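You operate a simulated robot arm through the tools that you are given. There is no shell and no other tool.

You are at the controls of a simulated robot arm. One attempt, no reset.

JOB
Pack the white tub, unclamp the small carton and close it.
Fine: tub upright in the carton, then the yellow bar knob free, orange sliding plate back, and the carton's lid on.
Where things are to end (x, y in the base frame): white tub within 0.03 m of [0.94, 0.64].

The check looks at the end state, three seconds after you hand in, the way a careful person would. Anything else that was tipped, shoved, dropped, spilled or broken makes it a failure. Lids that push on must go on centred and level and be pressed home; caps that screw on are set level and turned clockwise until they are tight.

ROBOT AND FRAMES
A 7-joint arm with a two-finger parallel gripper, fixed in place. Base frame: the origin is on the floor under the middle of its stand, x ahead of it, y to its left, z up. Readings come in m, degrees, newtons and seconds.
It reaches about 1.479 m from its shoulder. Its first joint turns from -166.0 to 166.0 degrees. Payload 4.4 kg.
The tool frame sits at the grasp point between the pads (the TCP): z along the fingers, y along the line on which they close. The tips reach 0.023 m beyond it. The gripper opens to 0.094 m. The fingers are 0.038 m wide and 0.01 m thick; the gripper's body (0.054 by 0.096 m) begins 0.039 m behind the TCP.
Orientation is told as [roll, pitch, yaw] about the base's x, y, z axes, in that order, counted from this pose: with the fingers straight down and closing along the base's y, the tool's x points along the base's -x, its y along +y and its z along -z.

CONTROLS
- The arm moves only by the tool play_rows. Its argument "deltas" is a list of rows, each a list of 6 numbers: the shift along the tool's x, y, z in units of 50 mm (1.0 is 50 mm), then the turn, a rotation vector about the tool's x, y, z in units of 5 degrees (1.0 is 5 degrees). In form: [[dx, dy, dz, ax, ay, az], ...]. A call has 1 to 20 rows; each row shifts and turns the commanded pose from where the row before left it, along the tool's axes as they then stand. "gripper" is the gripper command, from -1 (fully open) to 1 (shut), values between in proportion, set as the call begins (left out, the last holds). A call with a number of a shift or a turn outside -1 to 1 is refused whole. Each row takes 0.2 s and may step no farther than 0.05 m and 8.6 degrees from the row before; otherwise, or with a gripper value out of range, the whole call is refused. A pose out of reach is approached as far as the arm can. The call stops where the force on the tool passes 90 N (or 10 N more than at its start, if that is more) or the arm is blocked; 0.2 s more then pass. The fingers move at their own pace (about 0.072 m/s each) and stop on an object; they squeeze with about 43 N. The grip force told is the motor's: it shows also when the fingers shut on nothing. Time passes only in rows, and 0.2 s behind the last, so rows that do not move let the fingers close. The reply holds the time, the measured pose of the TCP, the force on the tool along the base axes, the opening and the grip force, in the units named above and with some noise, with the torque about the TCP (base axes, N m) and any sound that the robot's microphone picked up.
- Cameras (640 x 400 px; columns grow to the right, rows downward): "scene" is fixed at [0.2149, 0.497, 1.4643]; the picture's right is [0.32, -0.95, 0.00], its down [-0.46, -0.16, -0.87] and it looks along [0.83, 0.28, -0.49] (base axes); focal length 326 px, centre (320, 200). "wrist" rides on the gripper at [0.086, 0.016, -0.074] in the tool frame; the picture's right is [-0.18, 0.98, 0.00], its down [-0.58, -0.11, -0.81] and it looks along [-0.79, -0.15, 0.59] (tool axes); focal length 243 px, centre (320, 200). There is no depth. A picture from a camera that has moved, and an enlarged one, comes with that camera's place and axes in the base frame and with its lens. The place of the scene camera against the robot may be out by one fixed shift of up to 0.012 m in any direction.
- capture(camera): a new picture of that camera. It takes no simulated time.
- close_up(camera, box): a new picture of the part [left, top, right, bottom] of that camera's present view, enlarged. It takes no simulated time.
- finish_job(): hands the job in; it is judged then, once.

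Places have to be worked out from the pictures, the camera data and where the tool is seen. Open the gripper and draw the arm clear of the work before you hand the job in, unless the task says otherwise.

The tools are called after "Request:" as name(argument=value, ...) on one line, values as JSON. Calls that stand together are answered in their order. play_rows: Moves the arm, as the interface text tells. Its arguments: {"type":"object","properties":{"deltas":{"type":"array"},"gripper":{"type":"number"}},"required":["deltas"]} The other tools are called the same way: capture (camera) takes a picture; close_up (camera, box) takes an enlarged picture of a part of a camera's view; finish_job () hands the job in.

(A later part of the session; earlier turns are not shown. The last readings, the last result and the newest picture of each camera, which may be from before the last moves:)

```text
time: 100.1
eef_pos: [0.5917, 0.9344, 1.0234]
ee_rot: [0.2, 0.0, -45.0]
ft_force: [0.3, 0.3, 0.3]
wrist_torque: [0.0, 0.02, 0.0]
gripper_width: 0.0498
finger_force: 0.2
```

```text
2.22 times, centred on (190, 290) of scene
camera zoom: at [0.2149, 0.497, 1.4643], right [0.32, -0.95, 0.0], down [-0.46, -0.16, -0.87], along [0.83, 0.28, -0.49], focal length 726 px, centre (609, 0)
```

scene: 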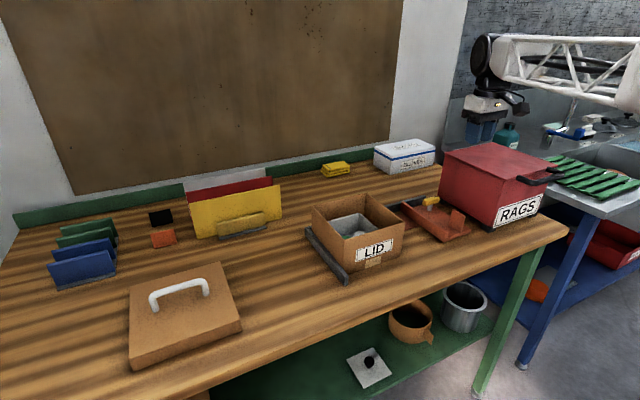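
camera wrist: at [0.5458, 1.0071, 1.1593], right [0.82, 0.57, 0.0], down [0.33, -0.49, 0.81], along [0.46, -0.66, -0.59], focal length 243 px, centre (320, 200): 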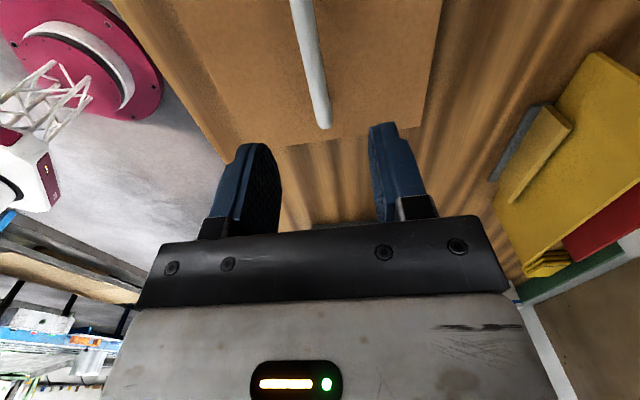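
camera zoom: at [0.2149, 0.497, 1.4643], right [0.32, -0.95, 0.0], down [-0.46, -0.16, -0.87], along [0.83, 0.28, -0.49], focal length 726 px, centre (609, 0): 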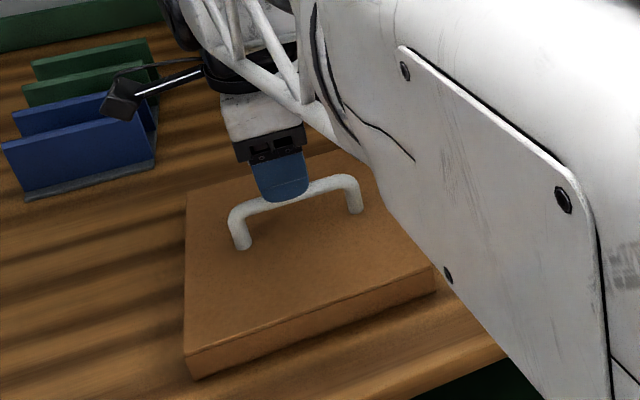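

The bar is well centred between the fingers, and the TCP is mid-handle. Descending the last 40 mm and closing.

Request:
play_rows(deltas=[[0, 0, 0.4, 0, 0, 0], [0, 0, 0.4, 0, 0, 0], [0, 0, 0, 0, 0, 0]])

Request:
close_up(camera="wrist", box=[180, 80, 460, 255])

Request:
close_up(camera="scene", box=[110, 200, 270, 380])

```text
time: 100.9
eef_pos: [0.5936, 0.9329, 0.9832]
ee_rot: [0.2, -0.1, -44.8]
ft_force: [0.2, -0.5, 0.3]
wrist_torque: [0.01, 0.02, -0.01]
gripper_width: 0.0498
finger_force: 0.0
```

```text
2.29 times, centred on (320, 168) of wrist
camera zoom: at [0.5439, 1.0048, 1.0576], right [0.82, 0.57, 0.0], down [0.33, -0.49, 0.81], along [0.46, -0.66, -0.59], focal length 555 px, centre (320, 274)
```

zoom: 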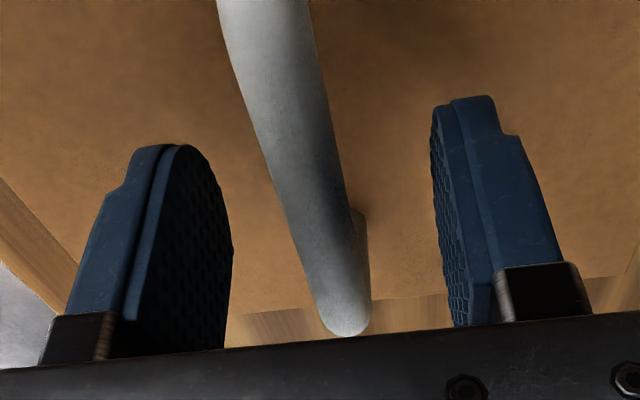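

```text
2.22 times, centred on (190, 290) of scene
camera zoom: at [0.2149, 0.497, 1.4643], right [0.32, -0.95, 0.0], down [-0.46, -0.16, -0.87], along [0.83, 0.28, -0.49], focal length 726 px, centre (609, 0)
```

zoom: 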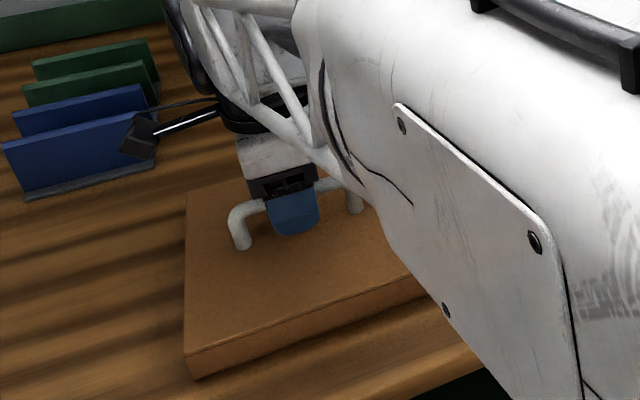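

The bar is between the pads. Closing on the handle.

Request:
play_rows(deltas=[[0, 0, 0, 0, 0, 0], [0, 0, 0, 0, 0, 0], [0, 0, 0, 0, 0, 0]], gripper=1)

Request:
close_up(camera="wrist", box=[180, 80, 460, 255])

```text
time: 101.7
eef_pos: [0.5947, 0.933, 0.9847]
ee_rot: [0.1, -0.2, -44.9]
ft_force: [0.2, 0.2, 0.1]
wrist_torque: [0.08, 0.02, -0.06]
gripper_width: 0.0129
finger_force: 43.5
```

```text
2.29 times, centred on (320, 168) of wrist
camera zoom: at [0.5439, 1.0048, 1.0579], right [0.82, 0.57, 0.0], down [0.33, -0.49, 0.81], along [0.46, -0.66, -0.59], focal length 555 px, centre (320, 274)
```

zoom: 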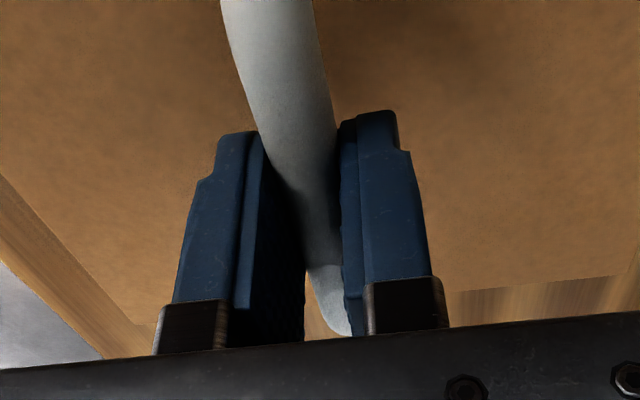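

Gripped firmly (12.9 mm bar). Lifting gently by 30 mm and checking level and weight.

Request:
play_rows(deltas=[[0, 0, -0.1, 0, 0, 0], [0, 0, -0.2, 0, 0, 0], [0, 0, -0.2, 0, 0, 0], [0, 0, -0.1, 0, 0, 0], [0, 0, 0, 0, 0, 0]])

Request:
close_up(camera="scene", box=[110, 200, 270, 380])

```text
time: 102.9
eef_pos: [0.5941, 0.9349, 1.0145]
ee_rot: [0.2, -0.1, -44.9]
ft_force: [0.2, 0.4, -1.4]
wrist_torque: [-0.04, -0.01, 0.01]
gripper_width: 0.0131
finger_force: 42.6
```

```text
2.22 times, centred on (190, 290) of scene
camera zoom: at [0.2149, 0.497, 1.4643], right [0.32, -0.95, 0.0], down [-0.46, -0.16, -0.87], along [0.83, 0.28, -0.49], focal length 726 px, centre (609, 0)
```

zoom: 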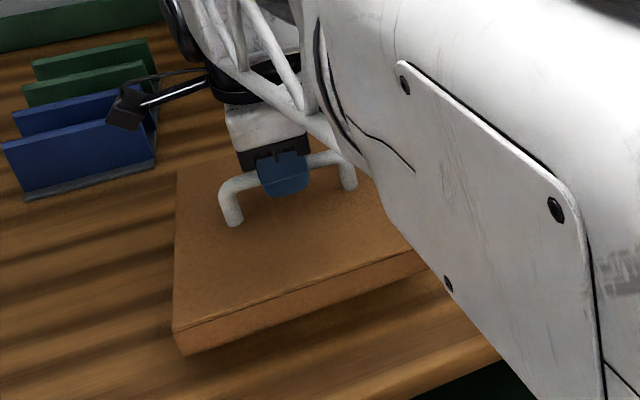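

The lid is up, level, and light (~0.14 kg). I'll lift it well clear and carry it smoothly over to the carton.

Request:
play_rows(deltas=[[0, 0, -0.2, 0, 0, 0], [0, 0, -0.4, 0, 0, 0], [0, 0, -0.5, 0, 0, 0], [0, 0, -0.5, 0, 0, 0], [0, 0, -0.5, 0, 0, 0], [0, 0, -0.4, 0, 0, 0], [0, 0, -0.2, 0, 0, 0], [0, 0, 0, 0, 0, 0]])

Request:
capture(camera="scene")

Request:
capture(camera="wrist")

```text
time: 104.7
eef_pos: [0.5933, 0.9326, 1.1494]
ee_rot: [0.2, -0.1, -44.9]
ft_force: [0.1, 0.8, -1.3]
wrist_torque: [-0.02, -0.01, 0.0]
gripper_width: 0.0127
finger_force: 43.2
```

```text
taken
```

scene: 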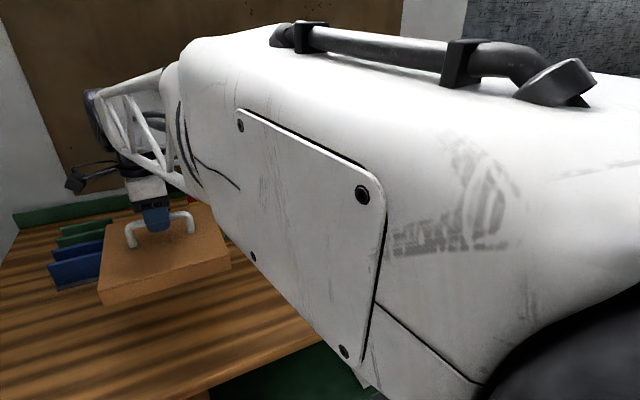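

```text
taken
camera wrist: at [0.5427, 1.0035, 1.2228], right [0.82, 0.57, 0.0], down [0.33, -0.49, 0.81], along [0.46, -0.66, -0.59], focal length 243 px, centre (320, 200)
```

wrist: 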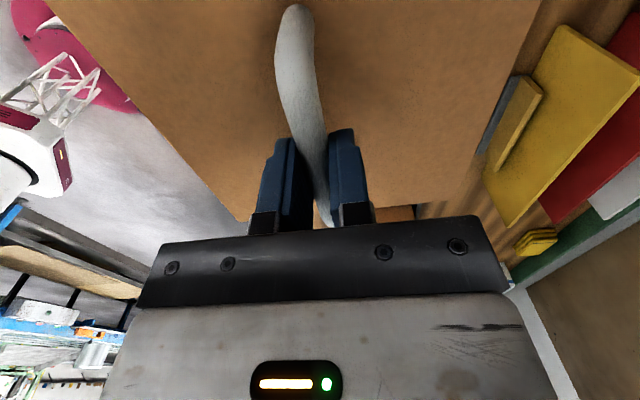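

Level and stable. Carrying it over to the carton at lid-bottom height ~1.07, clear of everything.

Request:
play_rows(deltas=[[-0.15, 0.01, 0, 0, 0, 0], [-0.3, 0.02, 0, 0, 0, 0], [-0.45, 0.03, 0, 0, 0, 0], [-0.55, 0.041, 0, 0, 0, 0], [-0.55, 0.041, 0, 0, 0, 0], [-0.55, 0.041, 0, 0, 0, 0], [-0.55, 0.041, 0, 0, 0, 0], [-0.55, 0.041, 0, 0, 0, 0], [-0.55, 0.041, 0, 0, 0, 0], [-0.55, 0.041, 0, 0, 0, 0], [-0.55, 0.041, 0, 0, 0, 0], [-0.55, 0.041, 0, 0, 0, 0], [-0.55, 0.041, 0, 0, 0, 0], [-0.55, 0.041, 0, 0, 0, 0], [-0.55, 0.041, 0, 0, 0, 0], [-0.55, 0.041, 0, 0, 0, 0], [-0.45, 0.033, 0, 0, 0, 0], [-0.3, 0.02, 0, 0, 0, 0], [-0.2, 0.015, 0, 0, 0, 0], [0, 0, 0, 0, 0, 0]])

Request:
capture(camera="scene")

Request:
capture(camera="wrist")

```text
time: 108.9
eef_pos: [0.9354, 0.6407, 1.1496]
ee_rot: [0.2, 0.0, -44.8]
ft_force: [0.2, -0.2, -1.2]
wrist_torque: [-0.01, 0.02, 0.02]
gripper_width: 0.0129
finger_force: 42.6
```

```text
taken
```

scene: 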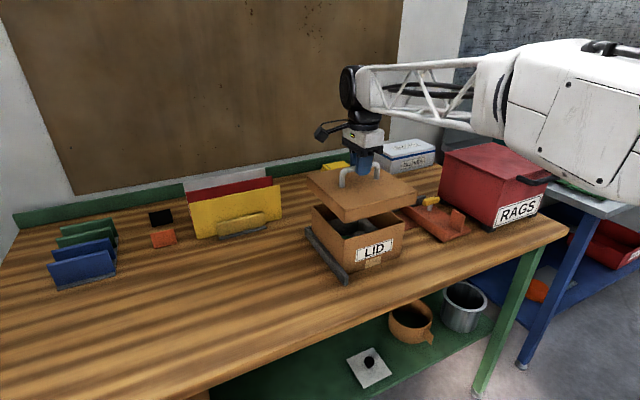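

```text
taken
camera wrist: at [0.886, 0.711, 1.2243], right [0.82, 0.57, 0.0], down [0.33, -0.49, 0.81], along [0.46, -0.66, -0.59], focal length 243 px, centre (320, 200)
```

wrist: 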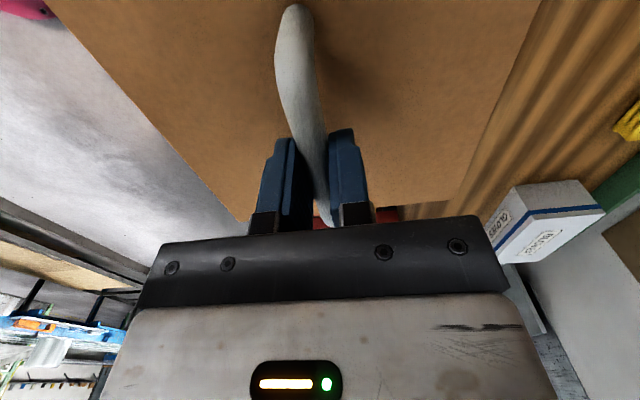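

The lid is above the carton. I'll lower it to ~10 mm above the rim and compare the edges in a zoom.

Request:
play_rows(deltas=[[0, 0, 0.3, 0, 0, 0], [0, 0, 0.4, 0, 0, 0], [0, 0, 0.26, 0, 0, 0], [0, 0, 0, 0, 0, 0]])

Request:
close_up(camera="scene", box=[290, 150, 430, 290])

Request:
close_up(camera="scene", box=[300, 185, 370, 255])

Request:
close_up(camera="scene", box=[350, 185, 420, 255])

```text
time: 109.9
eef_pos: [0.9374, 0.6409, 1.1024]
ee_rot: [0.2, -0.1, -44.9]
ft_force: [-0.6, -0.4, 0.0]
wrist_torque: [-0.02, -0.02, -0.02]
gripper_width: 0.0127
finger_force: 42.4
```

```text
2.86 times, centred on (360, 220) of scene
camera zoom: at [0.2149, 0.497, 1.4643], right [0.32, -0.95, 0.0], down [-0.46, -0.16, -0.87], along [0.83, 0.28, -0.49], focal length 933 px, centre (206, 143)
```

zoom: 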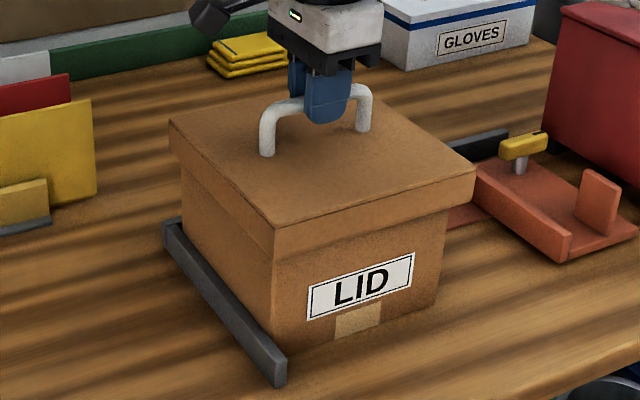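

```text
5.71 times, centred on (335, 220) of scene
camera zoom: at [0.2149, 0.497, 1.4643], right [0.32, -0.95, 0.0], down [-0.46, -0.16, -0.87], along [0.83, 0.28, -0.49], focal length 1866 px, centre (234, 86)
```

zoom: 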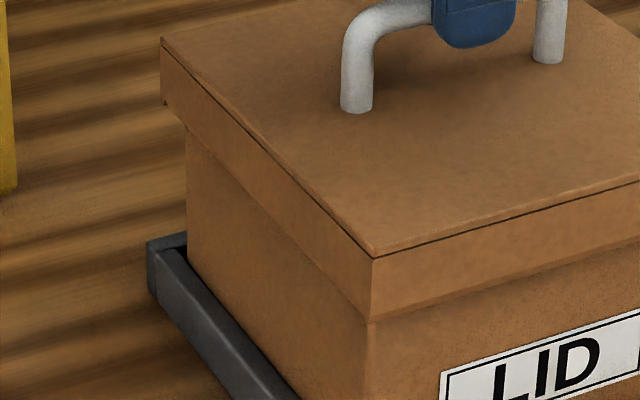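

```text
5.71 times, centred on (385, 220) of scene
camera zoom: at [0.2149, 0.497, 1.4643], right [0.32, -0.95, 0.0], down [-0.46, -0.16, -0.87], along [0.83, 0.28, -0.49], focal length 1866 px, centre (-51, 86)
```

zoom: 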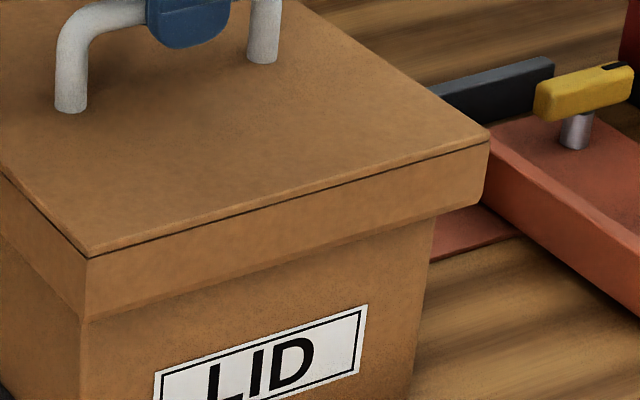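

Comparing lid and carton corners in the image puts the lid about 3–4 mm short towards the robot, with an even ~11 mm overhang otherwise. That agrees with a carton centre of ≈(0.940,0.6425). I'll trim the position and lower to 3–4 mm above the rim to compare again.

Request:
play_rows(deltas=[[-0.027, 0.075, 0.05, 0, 0, 0], [0, 0, 0.08, 0, 0, 0], [0, 0, 0, 0, 0, 0]])

Request:
close_up(camera="scene", box=[300, 185, 370, 255])

Request:
close_up(camera="scene", box=[350, 185, 420, 255])

```text
time: 110.7
eef_pos: [0.9404, 0.6426, 1.0954]
ee_rot: [0.3, -0.2, -44.8]
ft_force: [0.5, 0.0, 0.0]
wrist_torque: [-0.02, -0.02, 0.0]
gripper_width: 0.0127
finger_force: 42.9
```

```text
5.71 times, centred on (335, 220) of scene
camera zoom: at [0.2149, 0.497, 1.4643], right [0.32, -0.95, 0.0], down [-0.46, -0.16, -0.87], along [0.83, 0.28, -0.49], focal length 1866 px, centre (234, 86)
```

zoom: 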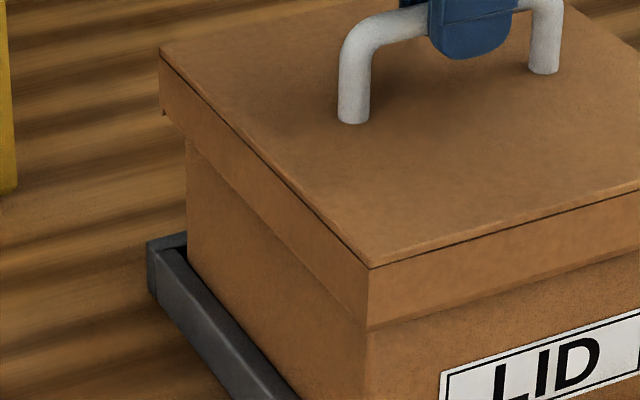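

```text
5.71 times, centred on (385, 220) of scene
camera zoom: at [0.2149, 0.497, 1.4643], right [0.32, -0.95, 0.0], down [-0.46, -0.16, -0.87], along [0.83, 0.28, -0.49], focal length 1866 px, centre (-51, 86)
```

zoom: 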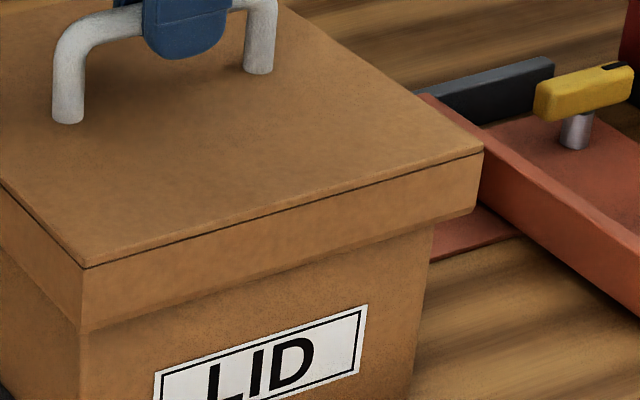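

Now the offset is only about (−0.8,−1.5) mm. I'll trim that and lower in 2 mm steps, watching for contact.

Request:
play_rows(deltas=[[0.014, 0.028, 0, 0, 0, 0], [0, 0, 0.04, 0, 0, 0], [0, 0, 0.04, 0, 0, 0], [0, 0, 0, 0, 0, 0]])

Request:
play_rows(deltas=[[0, 0, 0.04, 0, 0, 0], [0, 0, 0.04, 0, 0, 0], [0, 0, 0, 0, 0, 0]])

```text
time: 111.7
eef_pos: [0.9414, 0.6429, 1.0914]
ee_rot: [0.2, -0.1, -44.9]
ft_force: [0.3, -0.5, -0.1]
wrist_torque: [0.0, 0.0, -0.04]
gripper_width: 0.0128
finger_force: 42.7
```

```text
time: 112.5
eef_pos: [0.9408, 0.6435, 1.0881]
ee_rot: [0.1, -0.1, -44.8]
ft_force: [-0.3, -0.1, -1.5]
wrist_torque: [-0.02, 0.0, 0.01]
gripper_width: 0.0128
finger_force: 43.3
```

No contact, and the lid's bottom edge should now be just below the rim level. Continuing down.

Request:
play_rows(deltas=[[0, 0, 0.04, 0, 0, 0], [0, 0, 0.04, 0, 0, 0], [0, 0, 0, 0, 0, 0]])

Request:
play_rows(deltas=[[0, 0, 0.04, 0, 0, 0], [0, 0, 0.04, 0, 0, 0], [0, 0, 0, 0, 0, 0]])

Request:
close_up(camera="scene", box=[290, 150, 430, 290])

```text
time: 113.3
eef_pos: [0.9409, 0.6444, 1.0831]
ee_rot: [0.2, -0.2, -44.9]
ft_force: [-0.1, -0.8, -0.3]
wrist_torque: [0.0, -0.02, 0.02]
gripper_width: 0.0128
finger_force: 42.8
```

```text
time: 114.1
eef_pos: [0.9404, 0.6419, 1.0784]
ee_rot: [0.2, 0.0, -45.0]
ft_force: [0.6, -0.5, -1.8]
wrist_torque: [0.0, -0.02, 0.0]
gripper_width: 0.0129
finger_force: 43.3
```

```text
2.86 times, centred on (360, 220) of scene
camera zoom: at [0.2149, 0.497, 1.4643], right [0.32, -0.95, 0.0], down [-0.46, -0.16, -0.87], along [0.83, 0.28, -0.49], focal length 933 px, centre (206, 143)
```

zoom: 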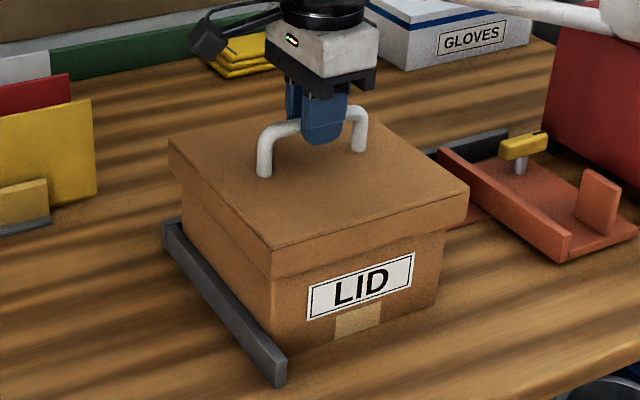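

The skirt is sliding over the carton without contact (edge ~11 mm below the rim). Continuing in small steps to seating.

Request:
play_rows(deltas=[[0, 0, 0.04, 0, 0, 0], [0, 0, 0.04, 0, 0, 0], [0, 0, 0, 0, 0, 0]])

Request:
play_rows(deltas=[[0, 0, 0.03, 0, 0, 0], [0, 0, 0.03, 0, 0, 0], [0, 0, 0, 0, 0, 0]])

```text
time: 114.9
eef_pos: [0.9413, 0.6441, 1.0761]
ee_rot: [0.2, 0.0, -45.0]
ft_force: [-0.1, -0.6, -1.1]
wrist_torque: [0.0, -0.01, -0.01]
gripper_width: 0.0127
finger_force: 43.0
```

```text
time: 115.7
eef_pos: [0.9411, 0.6422, 1.0737]
ee_rot: [0.3, -0.1, -45.0]
ft_force: [0.2, -0.6, -0.7]
wrist_torque: [0.02, 0.0, 0.01]
gripper_width: 0.0124
finger_force: 43.1
```

Request:
play_rows(deltas=[[0, 0, 0.03, 0, 0, 0], [0, 0, 0.03, 0, 0, 0], [0, 0, 0, 0, 0, 0]])

Request:
play_rows(deltas=[[0, 0, 0.03, 0, 0, 0], [0, 0, 0.03, 0, 0, 0], [0, 0, 0, 0, 0, 0]])

Request:
close_up(camera="scene", box=[290, 150, 430, 290])

```text
time: 116.5
eef_pos: [0.9406, 0.6428, 1.0697]
ee_rot: [0.2, -0.2, -44.9]
ft_force: [0.6, 0.1, 0.2]
wrist_torque: [0.02, 0.01, 0.03]
gripper_width: 0.0125
finger_force: 43.1
```

```text
time: 117.3
eef_pos: [0.9421, 0.6435, 1.0666]
ee_rot: [0.3, -0.1, -44.9]
ft_force: [-1.1, 0.8, -0.7]
wrist_torque: [0.01, -0.02, 0.03]
gripper_width: 0.0129
finger_force: 42.9
```

```text
2.86 times, centred on (360, 220) of scene
camera zoom: at [0.2149, 0.497, 1.4643], right [0.32, -0.95, 0.0], down [-0.46, -0.16, -0.87], along [0.83, 0.28, -0.49], focal length 933 px, centre (206, 143)
```

zoom: 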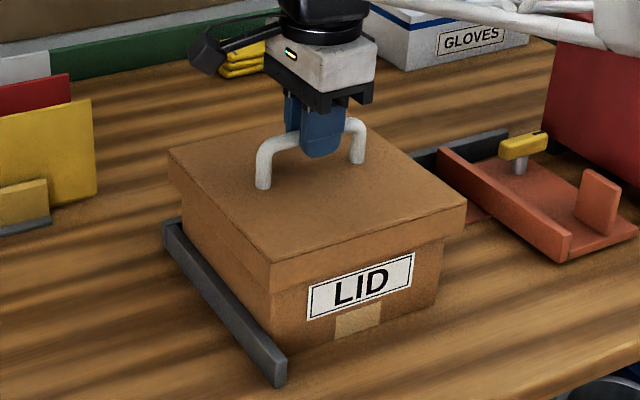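

Still no contact at TCP z=1.067. Keep lowering carefully.

Request:
play_rows(deltas=[[0, 0, 0.03, 0, 0, 0], [0, 0, 0.03, 0, 0, 0], [0, 0, 0, 0, 0, 0]])

Request:
play_rows(deltas=[[0, 0, 0.03, 0, 0, 0], [0, 0, 0.03, 0, 0, 0], [0, 0, 0, 0, 0, 0]])

```text
time: 118.1
eef_pos: [0.9417, 0.6426, 1.0622]
ee_rot: [0.2, -0.2, -45.0]
ft_force: [0.1, 0.0, -1.0]
wrist_torque: [0.01, -0.01, -0.02]
gripper_width: 0.0128
finger_force: 42.9
```

```text
time: 118.9
eef_pos: [0.9412, 0.6428, 1.0612]
ee_rot: [0.5, -0.1, -44.9]
ft_force: [6.3, 4.7, 24.3]
wrist_torque: [0.27, 0.21, -0.07]
gripper_width: 0.0127
finger_force: 43.0
```

Contact at +24 N with TCP z≈1.061. Let me look at how the lid sits.

Request:
close_up(camera="scene", box=[290, 150, 430, 290])

Request:
close_up(camera="scene", box=[300, 185, 370, 255])

Request:
close_up(camera="scene", box=[350, 185, 420, 255])

Request:
capture(camera="wrist")

```text
2.86 times, centred on (360, 220) of scene
camera zoom: at [0.2149, 0.497, 1.4643], right [0.32, -0.95, 0.0], down [-0.46, -0.16, -0.87], along [0.83, 0.28, -0.49], focal length 933 px, centre (206, 143)
```

zoom: 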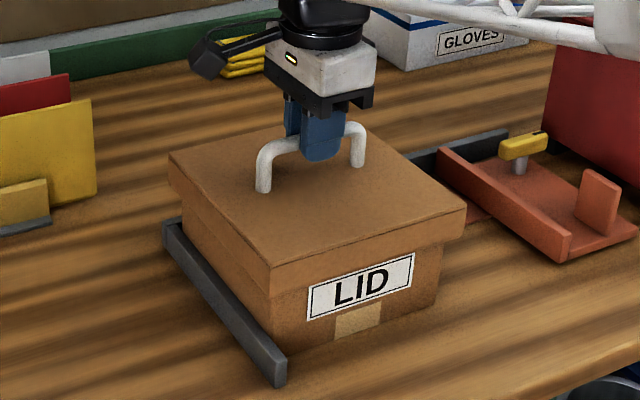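

```text
5.71 times, centred on (335, 220) of scene
camera zoom: at [0.2149, 0.497, 1.4643], right [0.32, -0.95, 0.0], down [-0.46, -0.16, -0.87], along [0.83, 0.28, -0.49], focal length 1866 px, centre (234, 86)
```

zoom: 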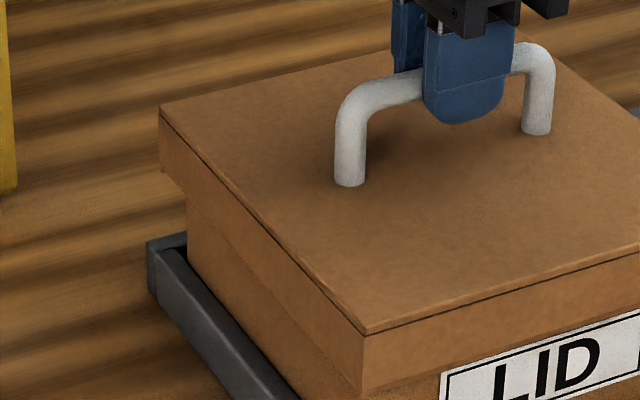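

```text
5.71 times, centred on (385, 220) of scene
camera zoom: at [0.2149, 0.497, 1.4643], right [0.32, -0.95, 0.0], down [-0.46, -0.16, -0.87], along [0.83, 0.28, -0.49], focal length 1866 px, centre (-51, 86)
```

zoom: 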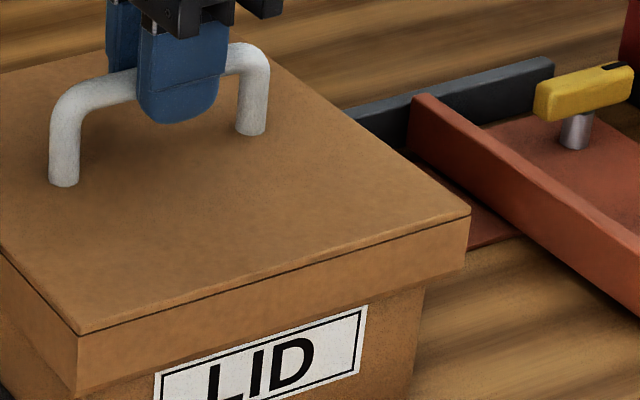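

```text
taken
camera wrist: at [0.8902, 0.7138, 1.1361], right [0.82, 0.57, 0.01], down [0.33, -0.49, 0.81], along [0.46, -0.66, -0.59], focal length 243 px, centre (320, 200)
```

wrist: 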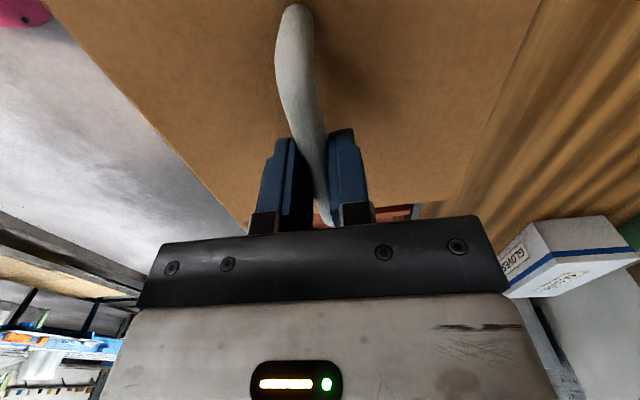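

The lid sits over the carton with its skirt overlapping. I'll press further in 1 mm steps to see whether it moves or is at its seat.

Request:
play_rows(deltas=[[0, 0, 0.02, 0, 0, 0], [0, 0, 0, 0, 0, 0]])

Request:
play_rows(deltas=[[0, 0, 0.02, 0, 0, 0], [0, 0, 0, 0, 0, 0]])

```text
time: 119.5
eef_pos: [0.9407, 0.6434, 1.0623]
ee_rot: [0.5, -0.2, -45.0]
ft_force: [12.3, 5.0, 41.4]
wrist_torque: [0.07, -0.09, -0.12]
gripper_width: 0.0128
finger_force: 43.1
```

```text
time: 120.1
eef_pos: [0.941, 0.6429, 1.0556]
ee_rot: [0.1, -0.1, -44.7]
ft_force: [4.5, 5.1, 23.3]
wrist_torque: [0.07, 0.07, -0.01]
gripper_width: 0.0127
finger_force: 42.9
```

At ~41 N something gave: the TCP dropped to 1.0556 and the force fell to 23 N. I'll check whether the lid snapped down or the grip slipped.

Request:
close_up(camera="scene", box=[300, 185, 370, 255])

Request:
close_up(camera="scene", box=[350, 185, 420, 255])

Request:
capture(camera="wrist")

```text
5.71 times, centred on (335, 220) of scene
camera zoom: at [0.2149, 0.497, 1.4643], right [0.32, -0.95, 0.0], down [-0.46, -0.16, -0.87], along [0.83, 0.28, -0.49], focal length 1866 px, centre (234, 86)
```

zoom: 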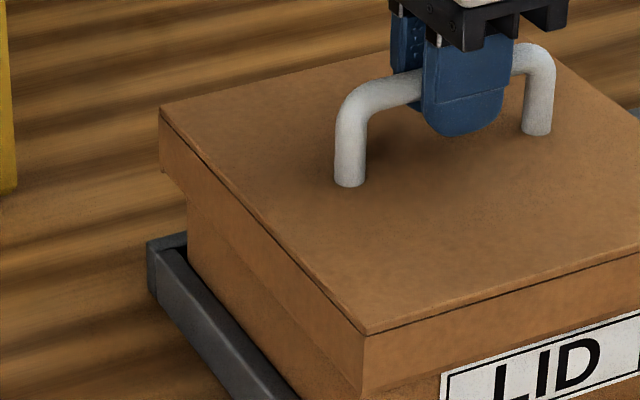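

```text
5.71 times, centred on (385, 220) of scene
camera zoom: at [0.2149, 0.497, 1.4643], right [0.32, -0.95, 0.0], down [-0.46, -0.16, -0.87], along [0.83, 0.28, -0.49], focal length 1866 px, centre (-51, 86)
```

zoom: 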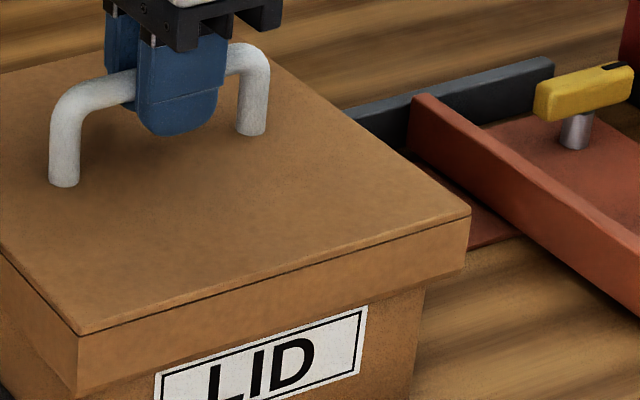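

```text
taken
camera wrist: at [0.8901, 0.7141, 1.13], right [0.82, 0.57, 0.0], down [0.33, -0.49, 0.81], along [0.46, -0.66, -0.59], focal length 243 px, centre (320, 200)
```

wrist: 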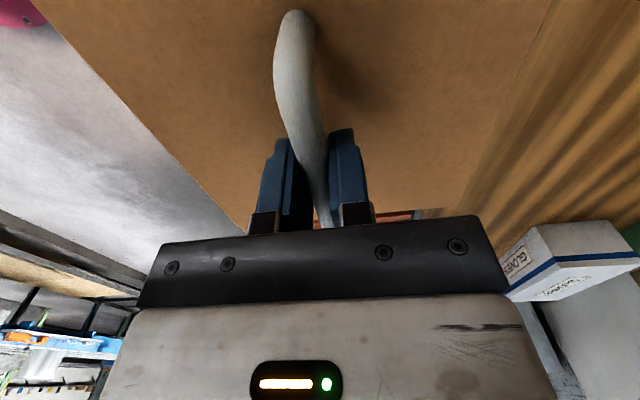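

The lid didn't move. The fingers slipped down the handle at ~41 N, so the lid is bearing firmly on the carton. To press it home squarely I'll open the fingers to straddle the bar and push with both fingertips on the lid top either side of the handle.

Request:
play_rows(deltas=[[0, 0, 0, 0, 0, 0], [0, 0, 0, 0, 0, 0], [0, 0, 0, 0, 0, 0]], gripper=-0.1)

Request:
play_rows(deltas=[[0, 0, 0.15, 0, 0, 0], [0, 0, 0.1, 0, 0, 0], [0, 0, 0, 0, 0, 0]])

Request:
close_up(camera="scene", box=[290, 150, 430, 290])

```text
time: 120.9
eef_pos: [0.9419, 0.6435, 1.0586]
ee_rot: [0.0, -0.2, -44.9]
ft_force: [-0.6, -0.4, -0.2]
wrist_torque: [-0.01, -0.01, 0.01]
gripper_width: 0.0519
finger_force: 0.1
```

```text
time: 121.7
eef_pos: [0.9409, 0.6452, 1.046]
ee_rot: [0.2, -0.1, -44.9]
ft_force: [-0.4, -0.2, 0.2]
wrist_torque: [-0.02, 0.01, -0.01]
gripper_width: 0.052
finger_force: 0.1
```

```text
2.86 times, centred on (360, 220) of scene
camera zoom: at [0.2149, 0.497, 1.4643], right [0.32, -0.95, 0.0], down [-0.46, -0.16, -0.87], along [0.83, 0.28, -0.49], focal length 933 px, centre (206, 143)
```

zoom: 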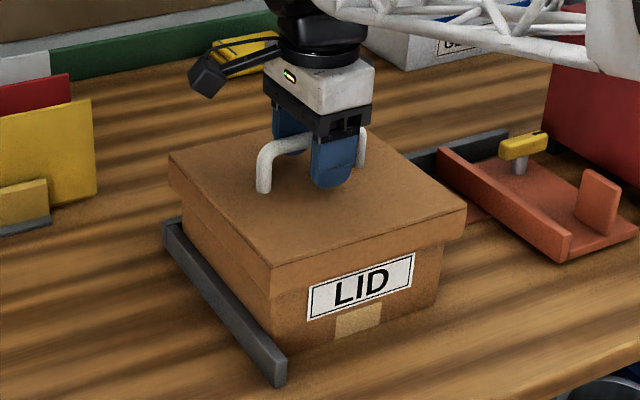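

The lid stays put and level. Lowering the fingertips onto the lid top in small steps.

Request:
play_rows(deltas=[[0, 0, 0.06, 0, 0, 0], [0, 0, 0.06, 0, 0, 0], [0, 0, 0.04, 0, 0, 0], [0, 0, 0, 0, 0, 0]])

Request:
play_rows(deltas=[[0, 0, 0.04, 0, 0, 0], [0, 0, 0.04, 0, 0, 0], [0, 0, 0, 0, 0, 0]])

```text
time: 122.7
eef_pos: [0.9419, 0.6425, 1.0374]
ee_rot: [0.3, -0.2, -44.9]
ft_force: [-0.4, -1.1, -0.3]
wrist_torque: [0.03, 0.03, -0.02]
gripper_width: 0.0517
finger_force: 0.2
```

```text
time: 123.5
eef_pos: [0.94, 0.6444, 1.0374]
ee_rot: [0.5, -0.1, -44.9]
ft_force: [-0.9, 0.5, 30.9]
wrist_torque: [-0.49, 0.67, -0.01]
gripper_width: 0.052
finger_force: 0.2
```

The fingertips touch at lid-top z≈1.0135 with 31 N. Pressing harder in 1 mm steps to seat it.

Request:
play_rows(deltas=[[0, 0, 0.02, 0, 0, 0], [0, 0, 0.02, 0, 0, 0], [0, 0, 0, 0, 0, 0]])

Request:
play_rows(deltas=[[0, 0, 0.02, 0, 0, 0], [0, 0, 0, 0, 0, 0]])

Request:
close_up(camera="scene", box=[300, 185, 370, 255])

Request:
close_up(camera="scene", box=[350, 185, 420, 255])

```text
time: 124.3
eef_pos: [0.9404, 0.6442, 1.0376]
ee_rot: [0.5, -0.1, -44.8]
ft_force: [-0.3, 3.1, 69.8]
wrist_torque: [-0.97, 1.52, -0.08]
gripper_width: 0.0521
finger_force: 0.8
```

```text
time: 124.9
eef_pos: [0.9405, 0.6438, 1.0372]
ee_rot: [0.5, -0.1, -44.9]
ft_force: [0.2, 5.3, 80.7]
wrist_torque: [-1.09, 1.74, -0.1]
gripper_width: 0.0518
finger_force: 0.0
```

```text
5.71 times, centred on (335, 220) of scene
camera zoom: at [0.2149, 0.497, 1.4643], right [0.32, -0.95, 0.0], down [-0.46, -0.16, -0.87], along [0.83, 0.28, -0.49], focal length 1866 px, centre (234, 86)
```

zoom: 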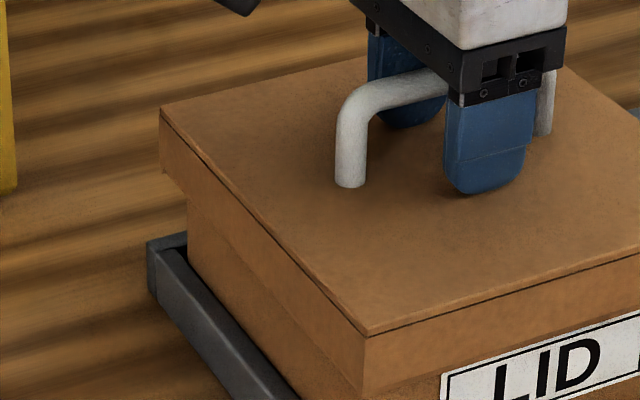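

```text
5.71 times, centred on (385, 220) of scene
camera zoom: at [0.2149, 0.497, 1.4643], right [0.32, -0.95, 0.0], down [-0.46, -0.16, -0.87], along [0.83, 0.28, -0.49], focal length 1866 px, centre (-51, 86)
```

zoom: 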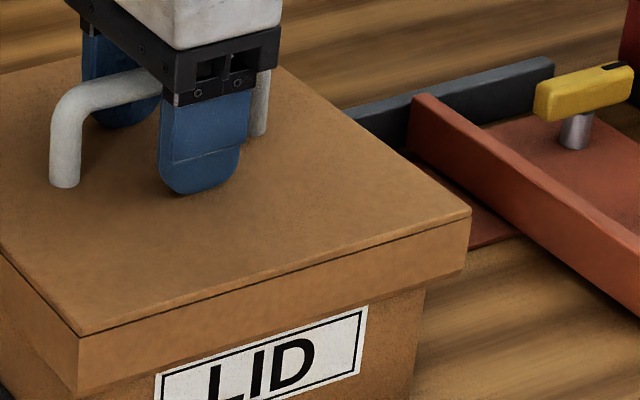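

Pressed to 81 N with no movement at all, so the lid is hard down on the rim. I'll release the pressure and lift straight off, keeping the fingers clear of the handle.

Request:
play_rows(deltas=[[0, 0, -0.1, 0, 0, 0], [0, 0, -0.2, 0, 0, 0], [0, 0, -0.5, 0, 0, 0], [0, 0, -0.7, 0, 0, 0], [0, 0, -0.9, 0, 0, 0], [0, 0, -0.9, 0, 0, 0], [0, 0, -0.9, 0, 0, 0], [0, 0, 0, 0, 0, 0]])

Request:
close_up(camera="scene", box=[300, 185, 350, 235])

Request:
close_up(camera="scene", box=[375, 210, 425, 260])

Request:
close_up(camera="scene", box=[320, 225, 370, 275])

Request:
capture(camera="wrist")

```text
time: 126.7
eef_pos: [0.9398, 0.6429, 1.2418]
ee_rot: [0.2, 0.0, -45.0]
ft_force: [-0.4, -0.3, 0.0]
wrist_torque: [0.02, 0.02, 0.0]
gripper_width: 0.052
finger_force: 0.0
```

```text
8.00 times, centred on (325, 210) of scene
camera zoom: at [0.2149, 0.497, 1.4643], right [0.32, -0.95, 0.0], down [-0.46, -0.16, -0.87], along [0.83, 0.28, -0.49], focal length 2612 px, centre (280, 120)
```

zoom: 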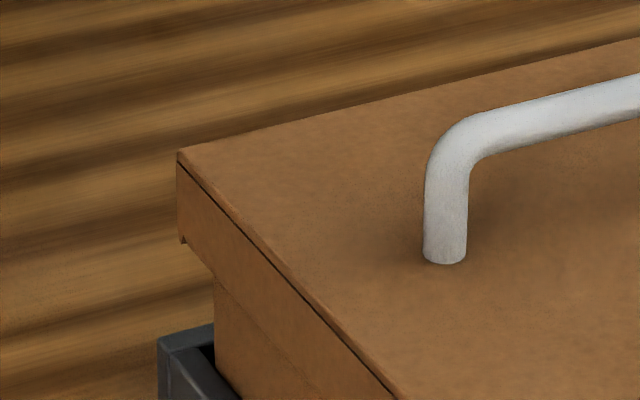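

```text
8.00 times, centred on (400, 235) of scene
camera zoom: at [0.2149, 0.497, 1.4643], right [0.32, -0.95, 0.0], down [-0.46, -0.16, -0.87], along [0.83, 0.28, -0.49], focal length 2612 px, centre (-320, -80)
```

zoom: 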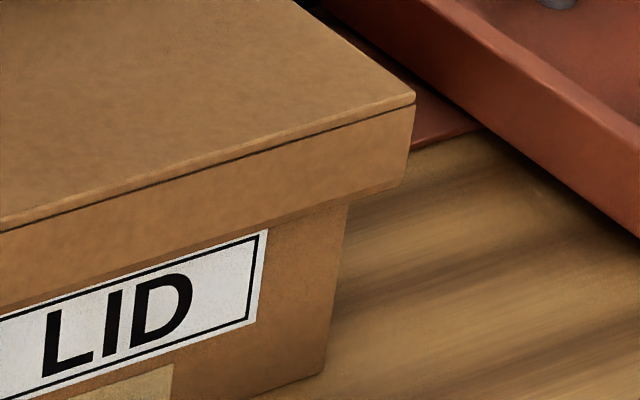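

```text
8.00 times, centred on (345, 250) of scene
camera zoom: at [0.2149, 0.497, 1.4643], right [0.32, -0.95, 0.0], down [-0.46, -0.16, -0.87], along [0.83, 0.28, -0.49], focal length 2612 px, centre (120, -200)
```

zoom: 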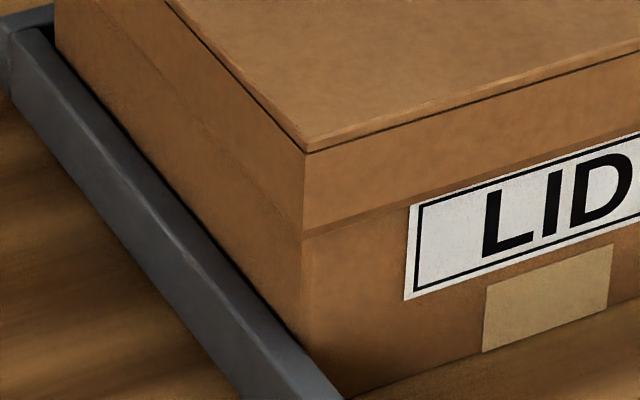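

```text
taken
camera wrist: at [0.8893, 0.7132, 1.3152], right [0.82, 0.57, 0.0], down [0.33, -0.49, 0.81], along [0.46, -0.66, -0.59], focal length 243 px, centre (320, 200)
```

wrist: 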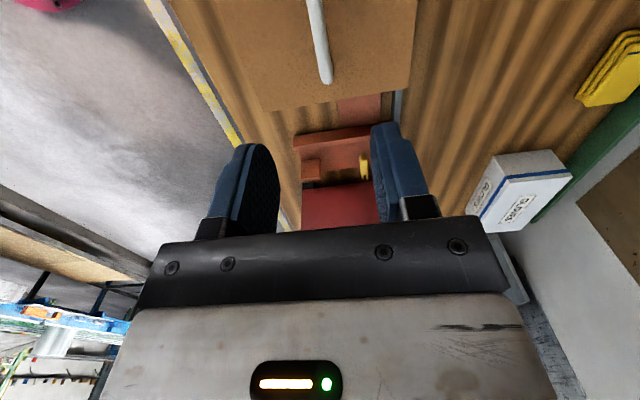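

The lid stays on, level, with its skirt well over the rim. To verify it is centred I'll look square-on from the front (−e2) side with the wrist camera, comparing the left and right overhang.

Request:
play_rows(deltas=[[0, 0, 0, 0, 0, -1], [0, 0, 0, 0, 0, -1], [0, 0, 0, 0, 0, -1], [0, 0, 0, 0, 0, -1], [0, 0, 0, 0, 0, -1], [0, 0, 0, 0, 0, -1], [0, 0, 0, 0, 0, -1], [0, 0, 0, 0, 0, -1], [0, 0, 0, 0, 0, -1], [0, 0, 0, 0, 0, -1], [0, 0, 0, 0, 0, -1], [0, 0, 0, 0, 0, -1], [0, 0, 0, 0, 0, -1], [0, 0, 0, 0, 0, -1], [0, 0, 0, 0, 0, -1], [0, 0, 0, 0, 0, -1], [0, 0, 0, 0, 0, -1], [0, 0, 0, 0, 0, -1], [0, 0, 0, 0, 0, -1], [0, 0, 0, 0, 0, -1]])

Request:
play_rows(deltas=[[0.8, 0.1, -0.2, 0, 0, 0], [0.8, 0.1, 0, 0, 0, 0], [0.8, 0.1, 0, 0, 0, 0], [0.6, 0.0, 0, 0, 0, 0], [0, 0, 0, 0, 0, 0]])

Request:
capture(camera="wrist")

```text
time: 130.9
eef_pos: [0.9417, 0.643, 1.2407]
ee_rot: [-0.1, -0.1, 55.1]
ft_force: [-0.2, 0.6, 0.2]
wrist_torque: [0.0, -0.01, 0.02]
gripper_width: 0.0517
finger_force: 0.1
```

```text
time: 132.1
eef_pos: [0.842, 0.5275, 1.2512]
ee_rot: [-0.2, -0.1, 55.0]
ft_force: [0.2, 0.0, -0.2]
wrist_torque: [-0.04, -0.03, 0.0]
gripper_width: 0.0517
finger_force: 0.0
```

```text
taken
camera wrist: at [0.7791, 0.4652, 1.3253], right [-0.7, 0.71, 0.0], down [0.42, 0.41, 0.81], along [0.58, 0.57, -0.59], focal length 243 px, centre (320, 200)
```

wrist: 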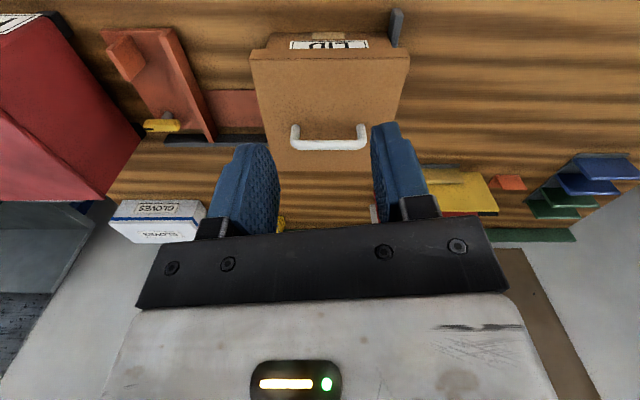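

Good square view. Zooming on the lid and the carton's front face beneath it.

Request:
close_up(camera="wrist", box=[235, 0, 425, 119])

Request:
close_up(camera="wrist", box=[240, 15, 320, 65])

Request:
close_up(camera="wrist", box=[340, 15, 420, 65])

```text
3.36 times, centred on (330, 60) of wrist
camera zoom: at [0.7791, 0.4652, 1.3253], right [-0.7, 0.71, 0.0], down [0.42, 0.41, 0.81], along [0.58, 0.57, -0.59], focal length 816 px, centre (286, 672)
```

zoom: 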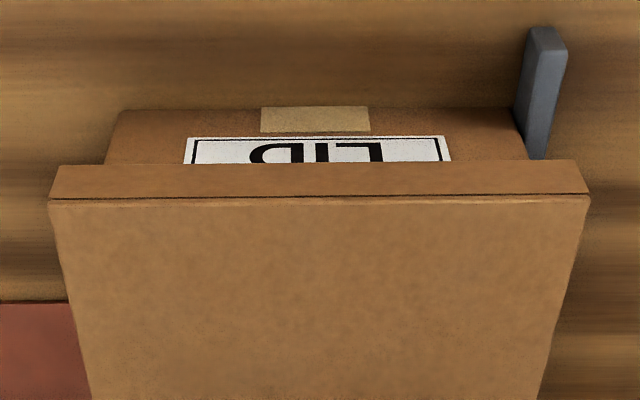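

```text
8.00 times, centred on (280, 40) of wrist
camera zoom: at [0.7791, 0.4652, 1.3253], right [-0.7, 0.71, 0.0], down [0.42, 0.41, 0.81], along [0.58, 0.57, -0.59], focal length 1941 px, centre (640, 1480)
```

zoom: 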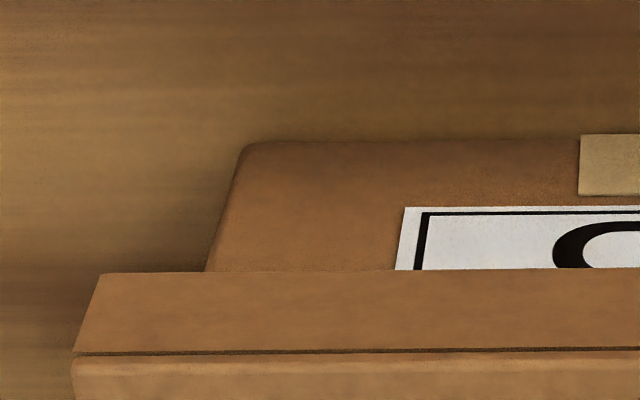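

```text
8.00 times, centred on (380, 40) of wrist
camera zoom: at [0.7791, 0.4652, 1.3253], right [-0.7, 0.71, 0.0], down [0.42, 0.41, 0.81], along [0.58, 0.57, -0.59], focal length 1941 px, centre (-160, 1480)
```

zoom: 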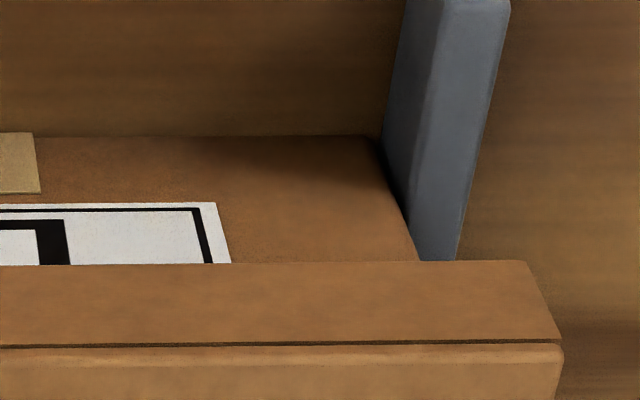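

Measured square-on, the lid and carton centres agree within ~0.5 mm along e1. Now the same check from the left side for the other axis.

Request:
play_rows(deltas=[[0, 0, 0, 0, 0, 1], [0, 0, 0, 0, 0, 1], [0, 0, 0, 0, 0, 1], [0, 0, 0, 0, 0, 1], [0, 0, 0, 0, 0, 1], [0, 0, 0, 0, 0, 1], [0, 0, 0, 0, 0, 1], [0, 0, 0, 0, 0, 1], [0, 0, 0, 0, 0, 1], [0, 0, 0, 0, 0, 1], [0, 0, 0, 0, 0, 1], [0, 0, 0, 0, 0, 1], [0, 0, 0, 0, 0, 1], [0, 0, 0, 0, 0, 1], [0, 0, 0, 0, 0, 1], [0, 0, 0, 0, 0, 1], [0, 0, 0, 0, 0, 1], [0, 0, 0, 0, 0, 1], [0, 0, 0, 0, 0, 0]])

Request:
play_rows(deltas=[[0.55, 0.68, 0, 0, 0, 0], [0.55, 0.68, 0, 0, 0, 0], [0.55, 0.68, 0, 0, 0, 0], [0.55, 0.68, 0, 0, 0, 0], [0.5, 0.68, 0, 0, 0, 0], [0, 0, 0, 0, 0, 0]])

Request:
capture(camera="wrist")

```text
time: 136.1
eef_pos: [0.8434, 0.5298, 1.2507]
ee_rot: [0.1, -0.1, -34.9]
ft_force: [-1.1, 0.3, 0.7]
wrist_torque: [0.02, 0.03, 0.01]
gripper_width: 0.0517
finger_force: 0.1
```

```text
time: 137.5
eef_pos: [0.8267, 0.7465, 1.2501]
ee_rot: [0.1, 0.0, -34.9]
ft_force: [0.2, 0.4, 0.1]
wrist_torque: [-0.01, -0.02, 0.01]
gripper_width: 0.0519
finger_force: 0.1
```

```text
taken
camera wrist: at [0.7648, 0.8084, 1.3236], right [0.71, 0.7, 0.0], down [0.41, -0.42, 0.81], along [0.57, -0.57, -0.59], focal length 243 px, centre (320, 200)
```

wrist: 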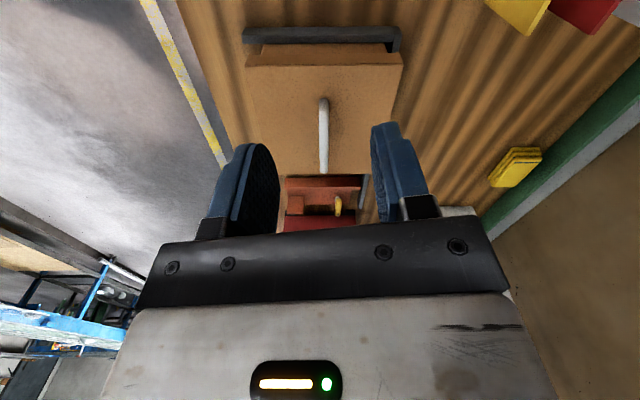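

Request:
close_up(camera="wrist", box=[230, 10, 420, 129])

Request:
close_up(camera="wrist", box=[235, 20, 315, 70])

Request:
close_up(camera="wrist", box=[335, 20, 415, 70])

```text
3.36 times, centred on (325, 70) of wrist
camera zoom: at [0.7648, 0.8084, 1.3236], right [0.71, 0.7, 0.0], down [0.41, -0.42, 0.81], along [0.57, -0.57, -0.59], focal length 816 px, centre (303, 639)
```

zoom: 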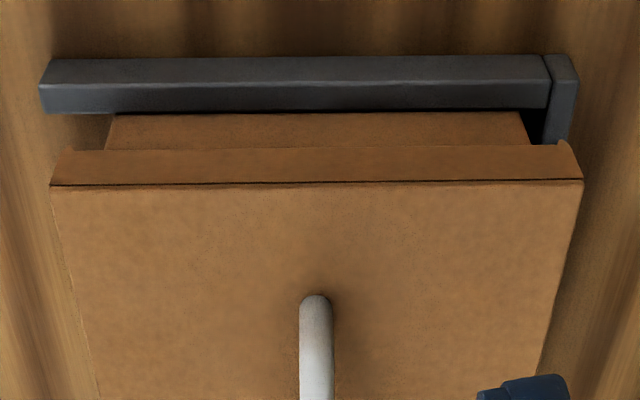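

```text
8.00 times, centred on (275, 45) of wrist
camera zoom: at [0.7648, 0.8084, 1.3236], right [0.71, 0.7, 0.0], down [0.41, -0.42, 0.81], along [0.57, -0.57, -0.59], focal length 1941 px, centre (680, 1440)
```

zoom: 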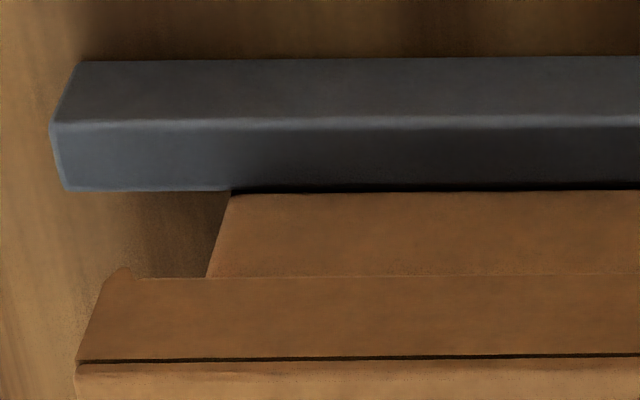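

```text
8.00 times, centred on (375, 45) of wrist
camera zoom: at [0.7648, 0.8084, 1.3236], right [0.71, 0.7, 0.0], down [0.41, -0.42, 0.81], along [0.57, -0.57, -0.59], focal length 1941 px, centre (-120, 1440)
```

zoom: 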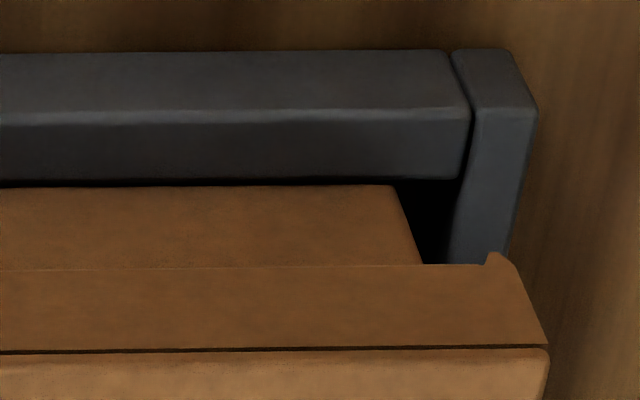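

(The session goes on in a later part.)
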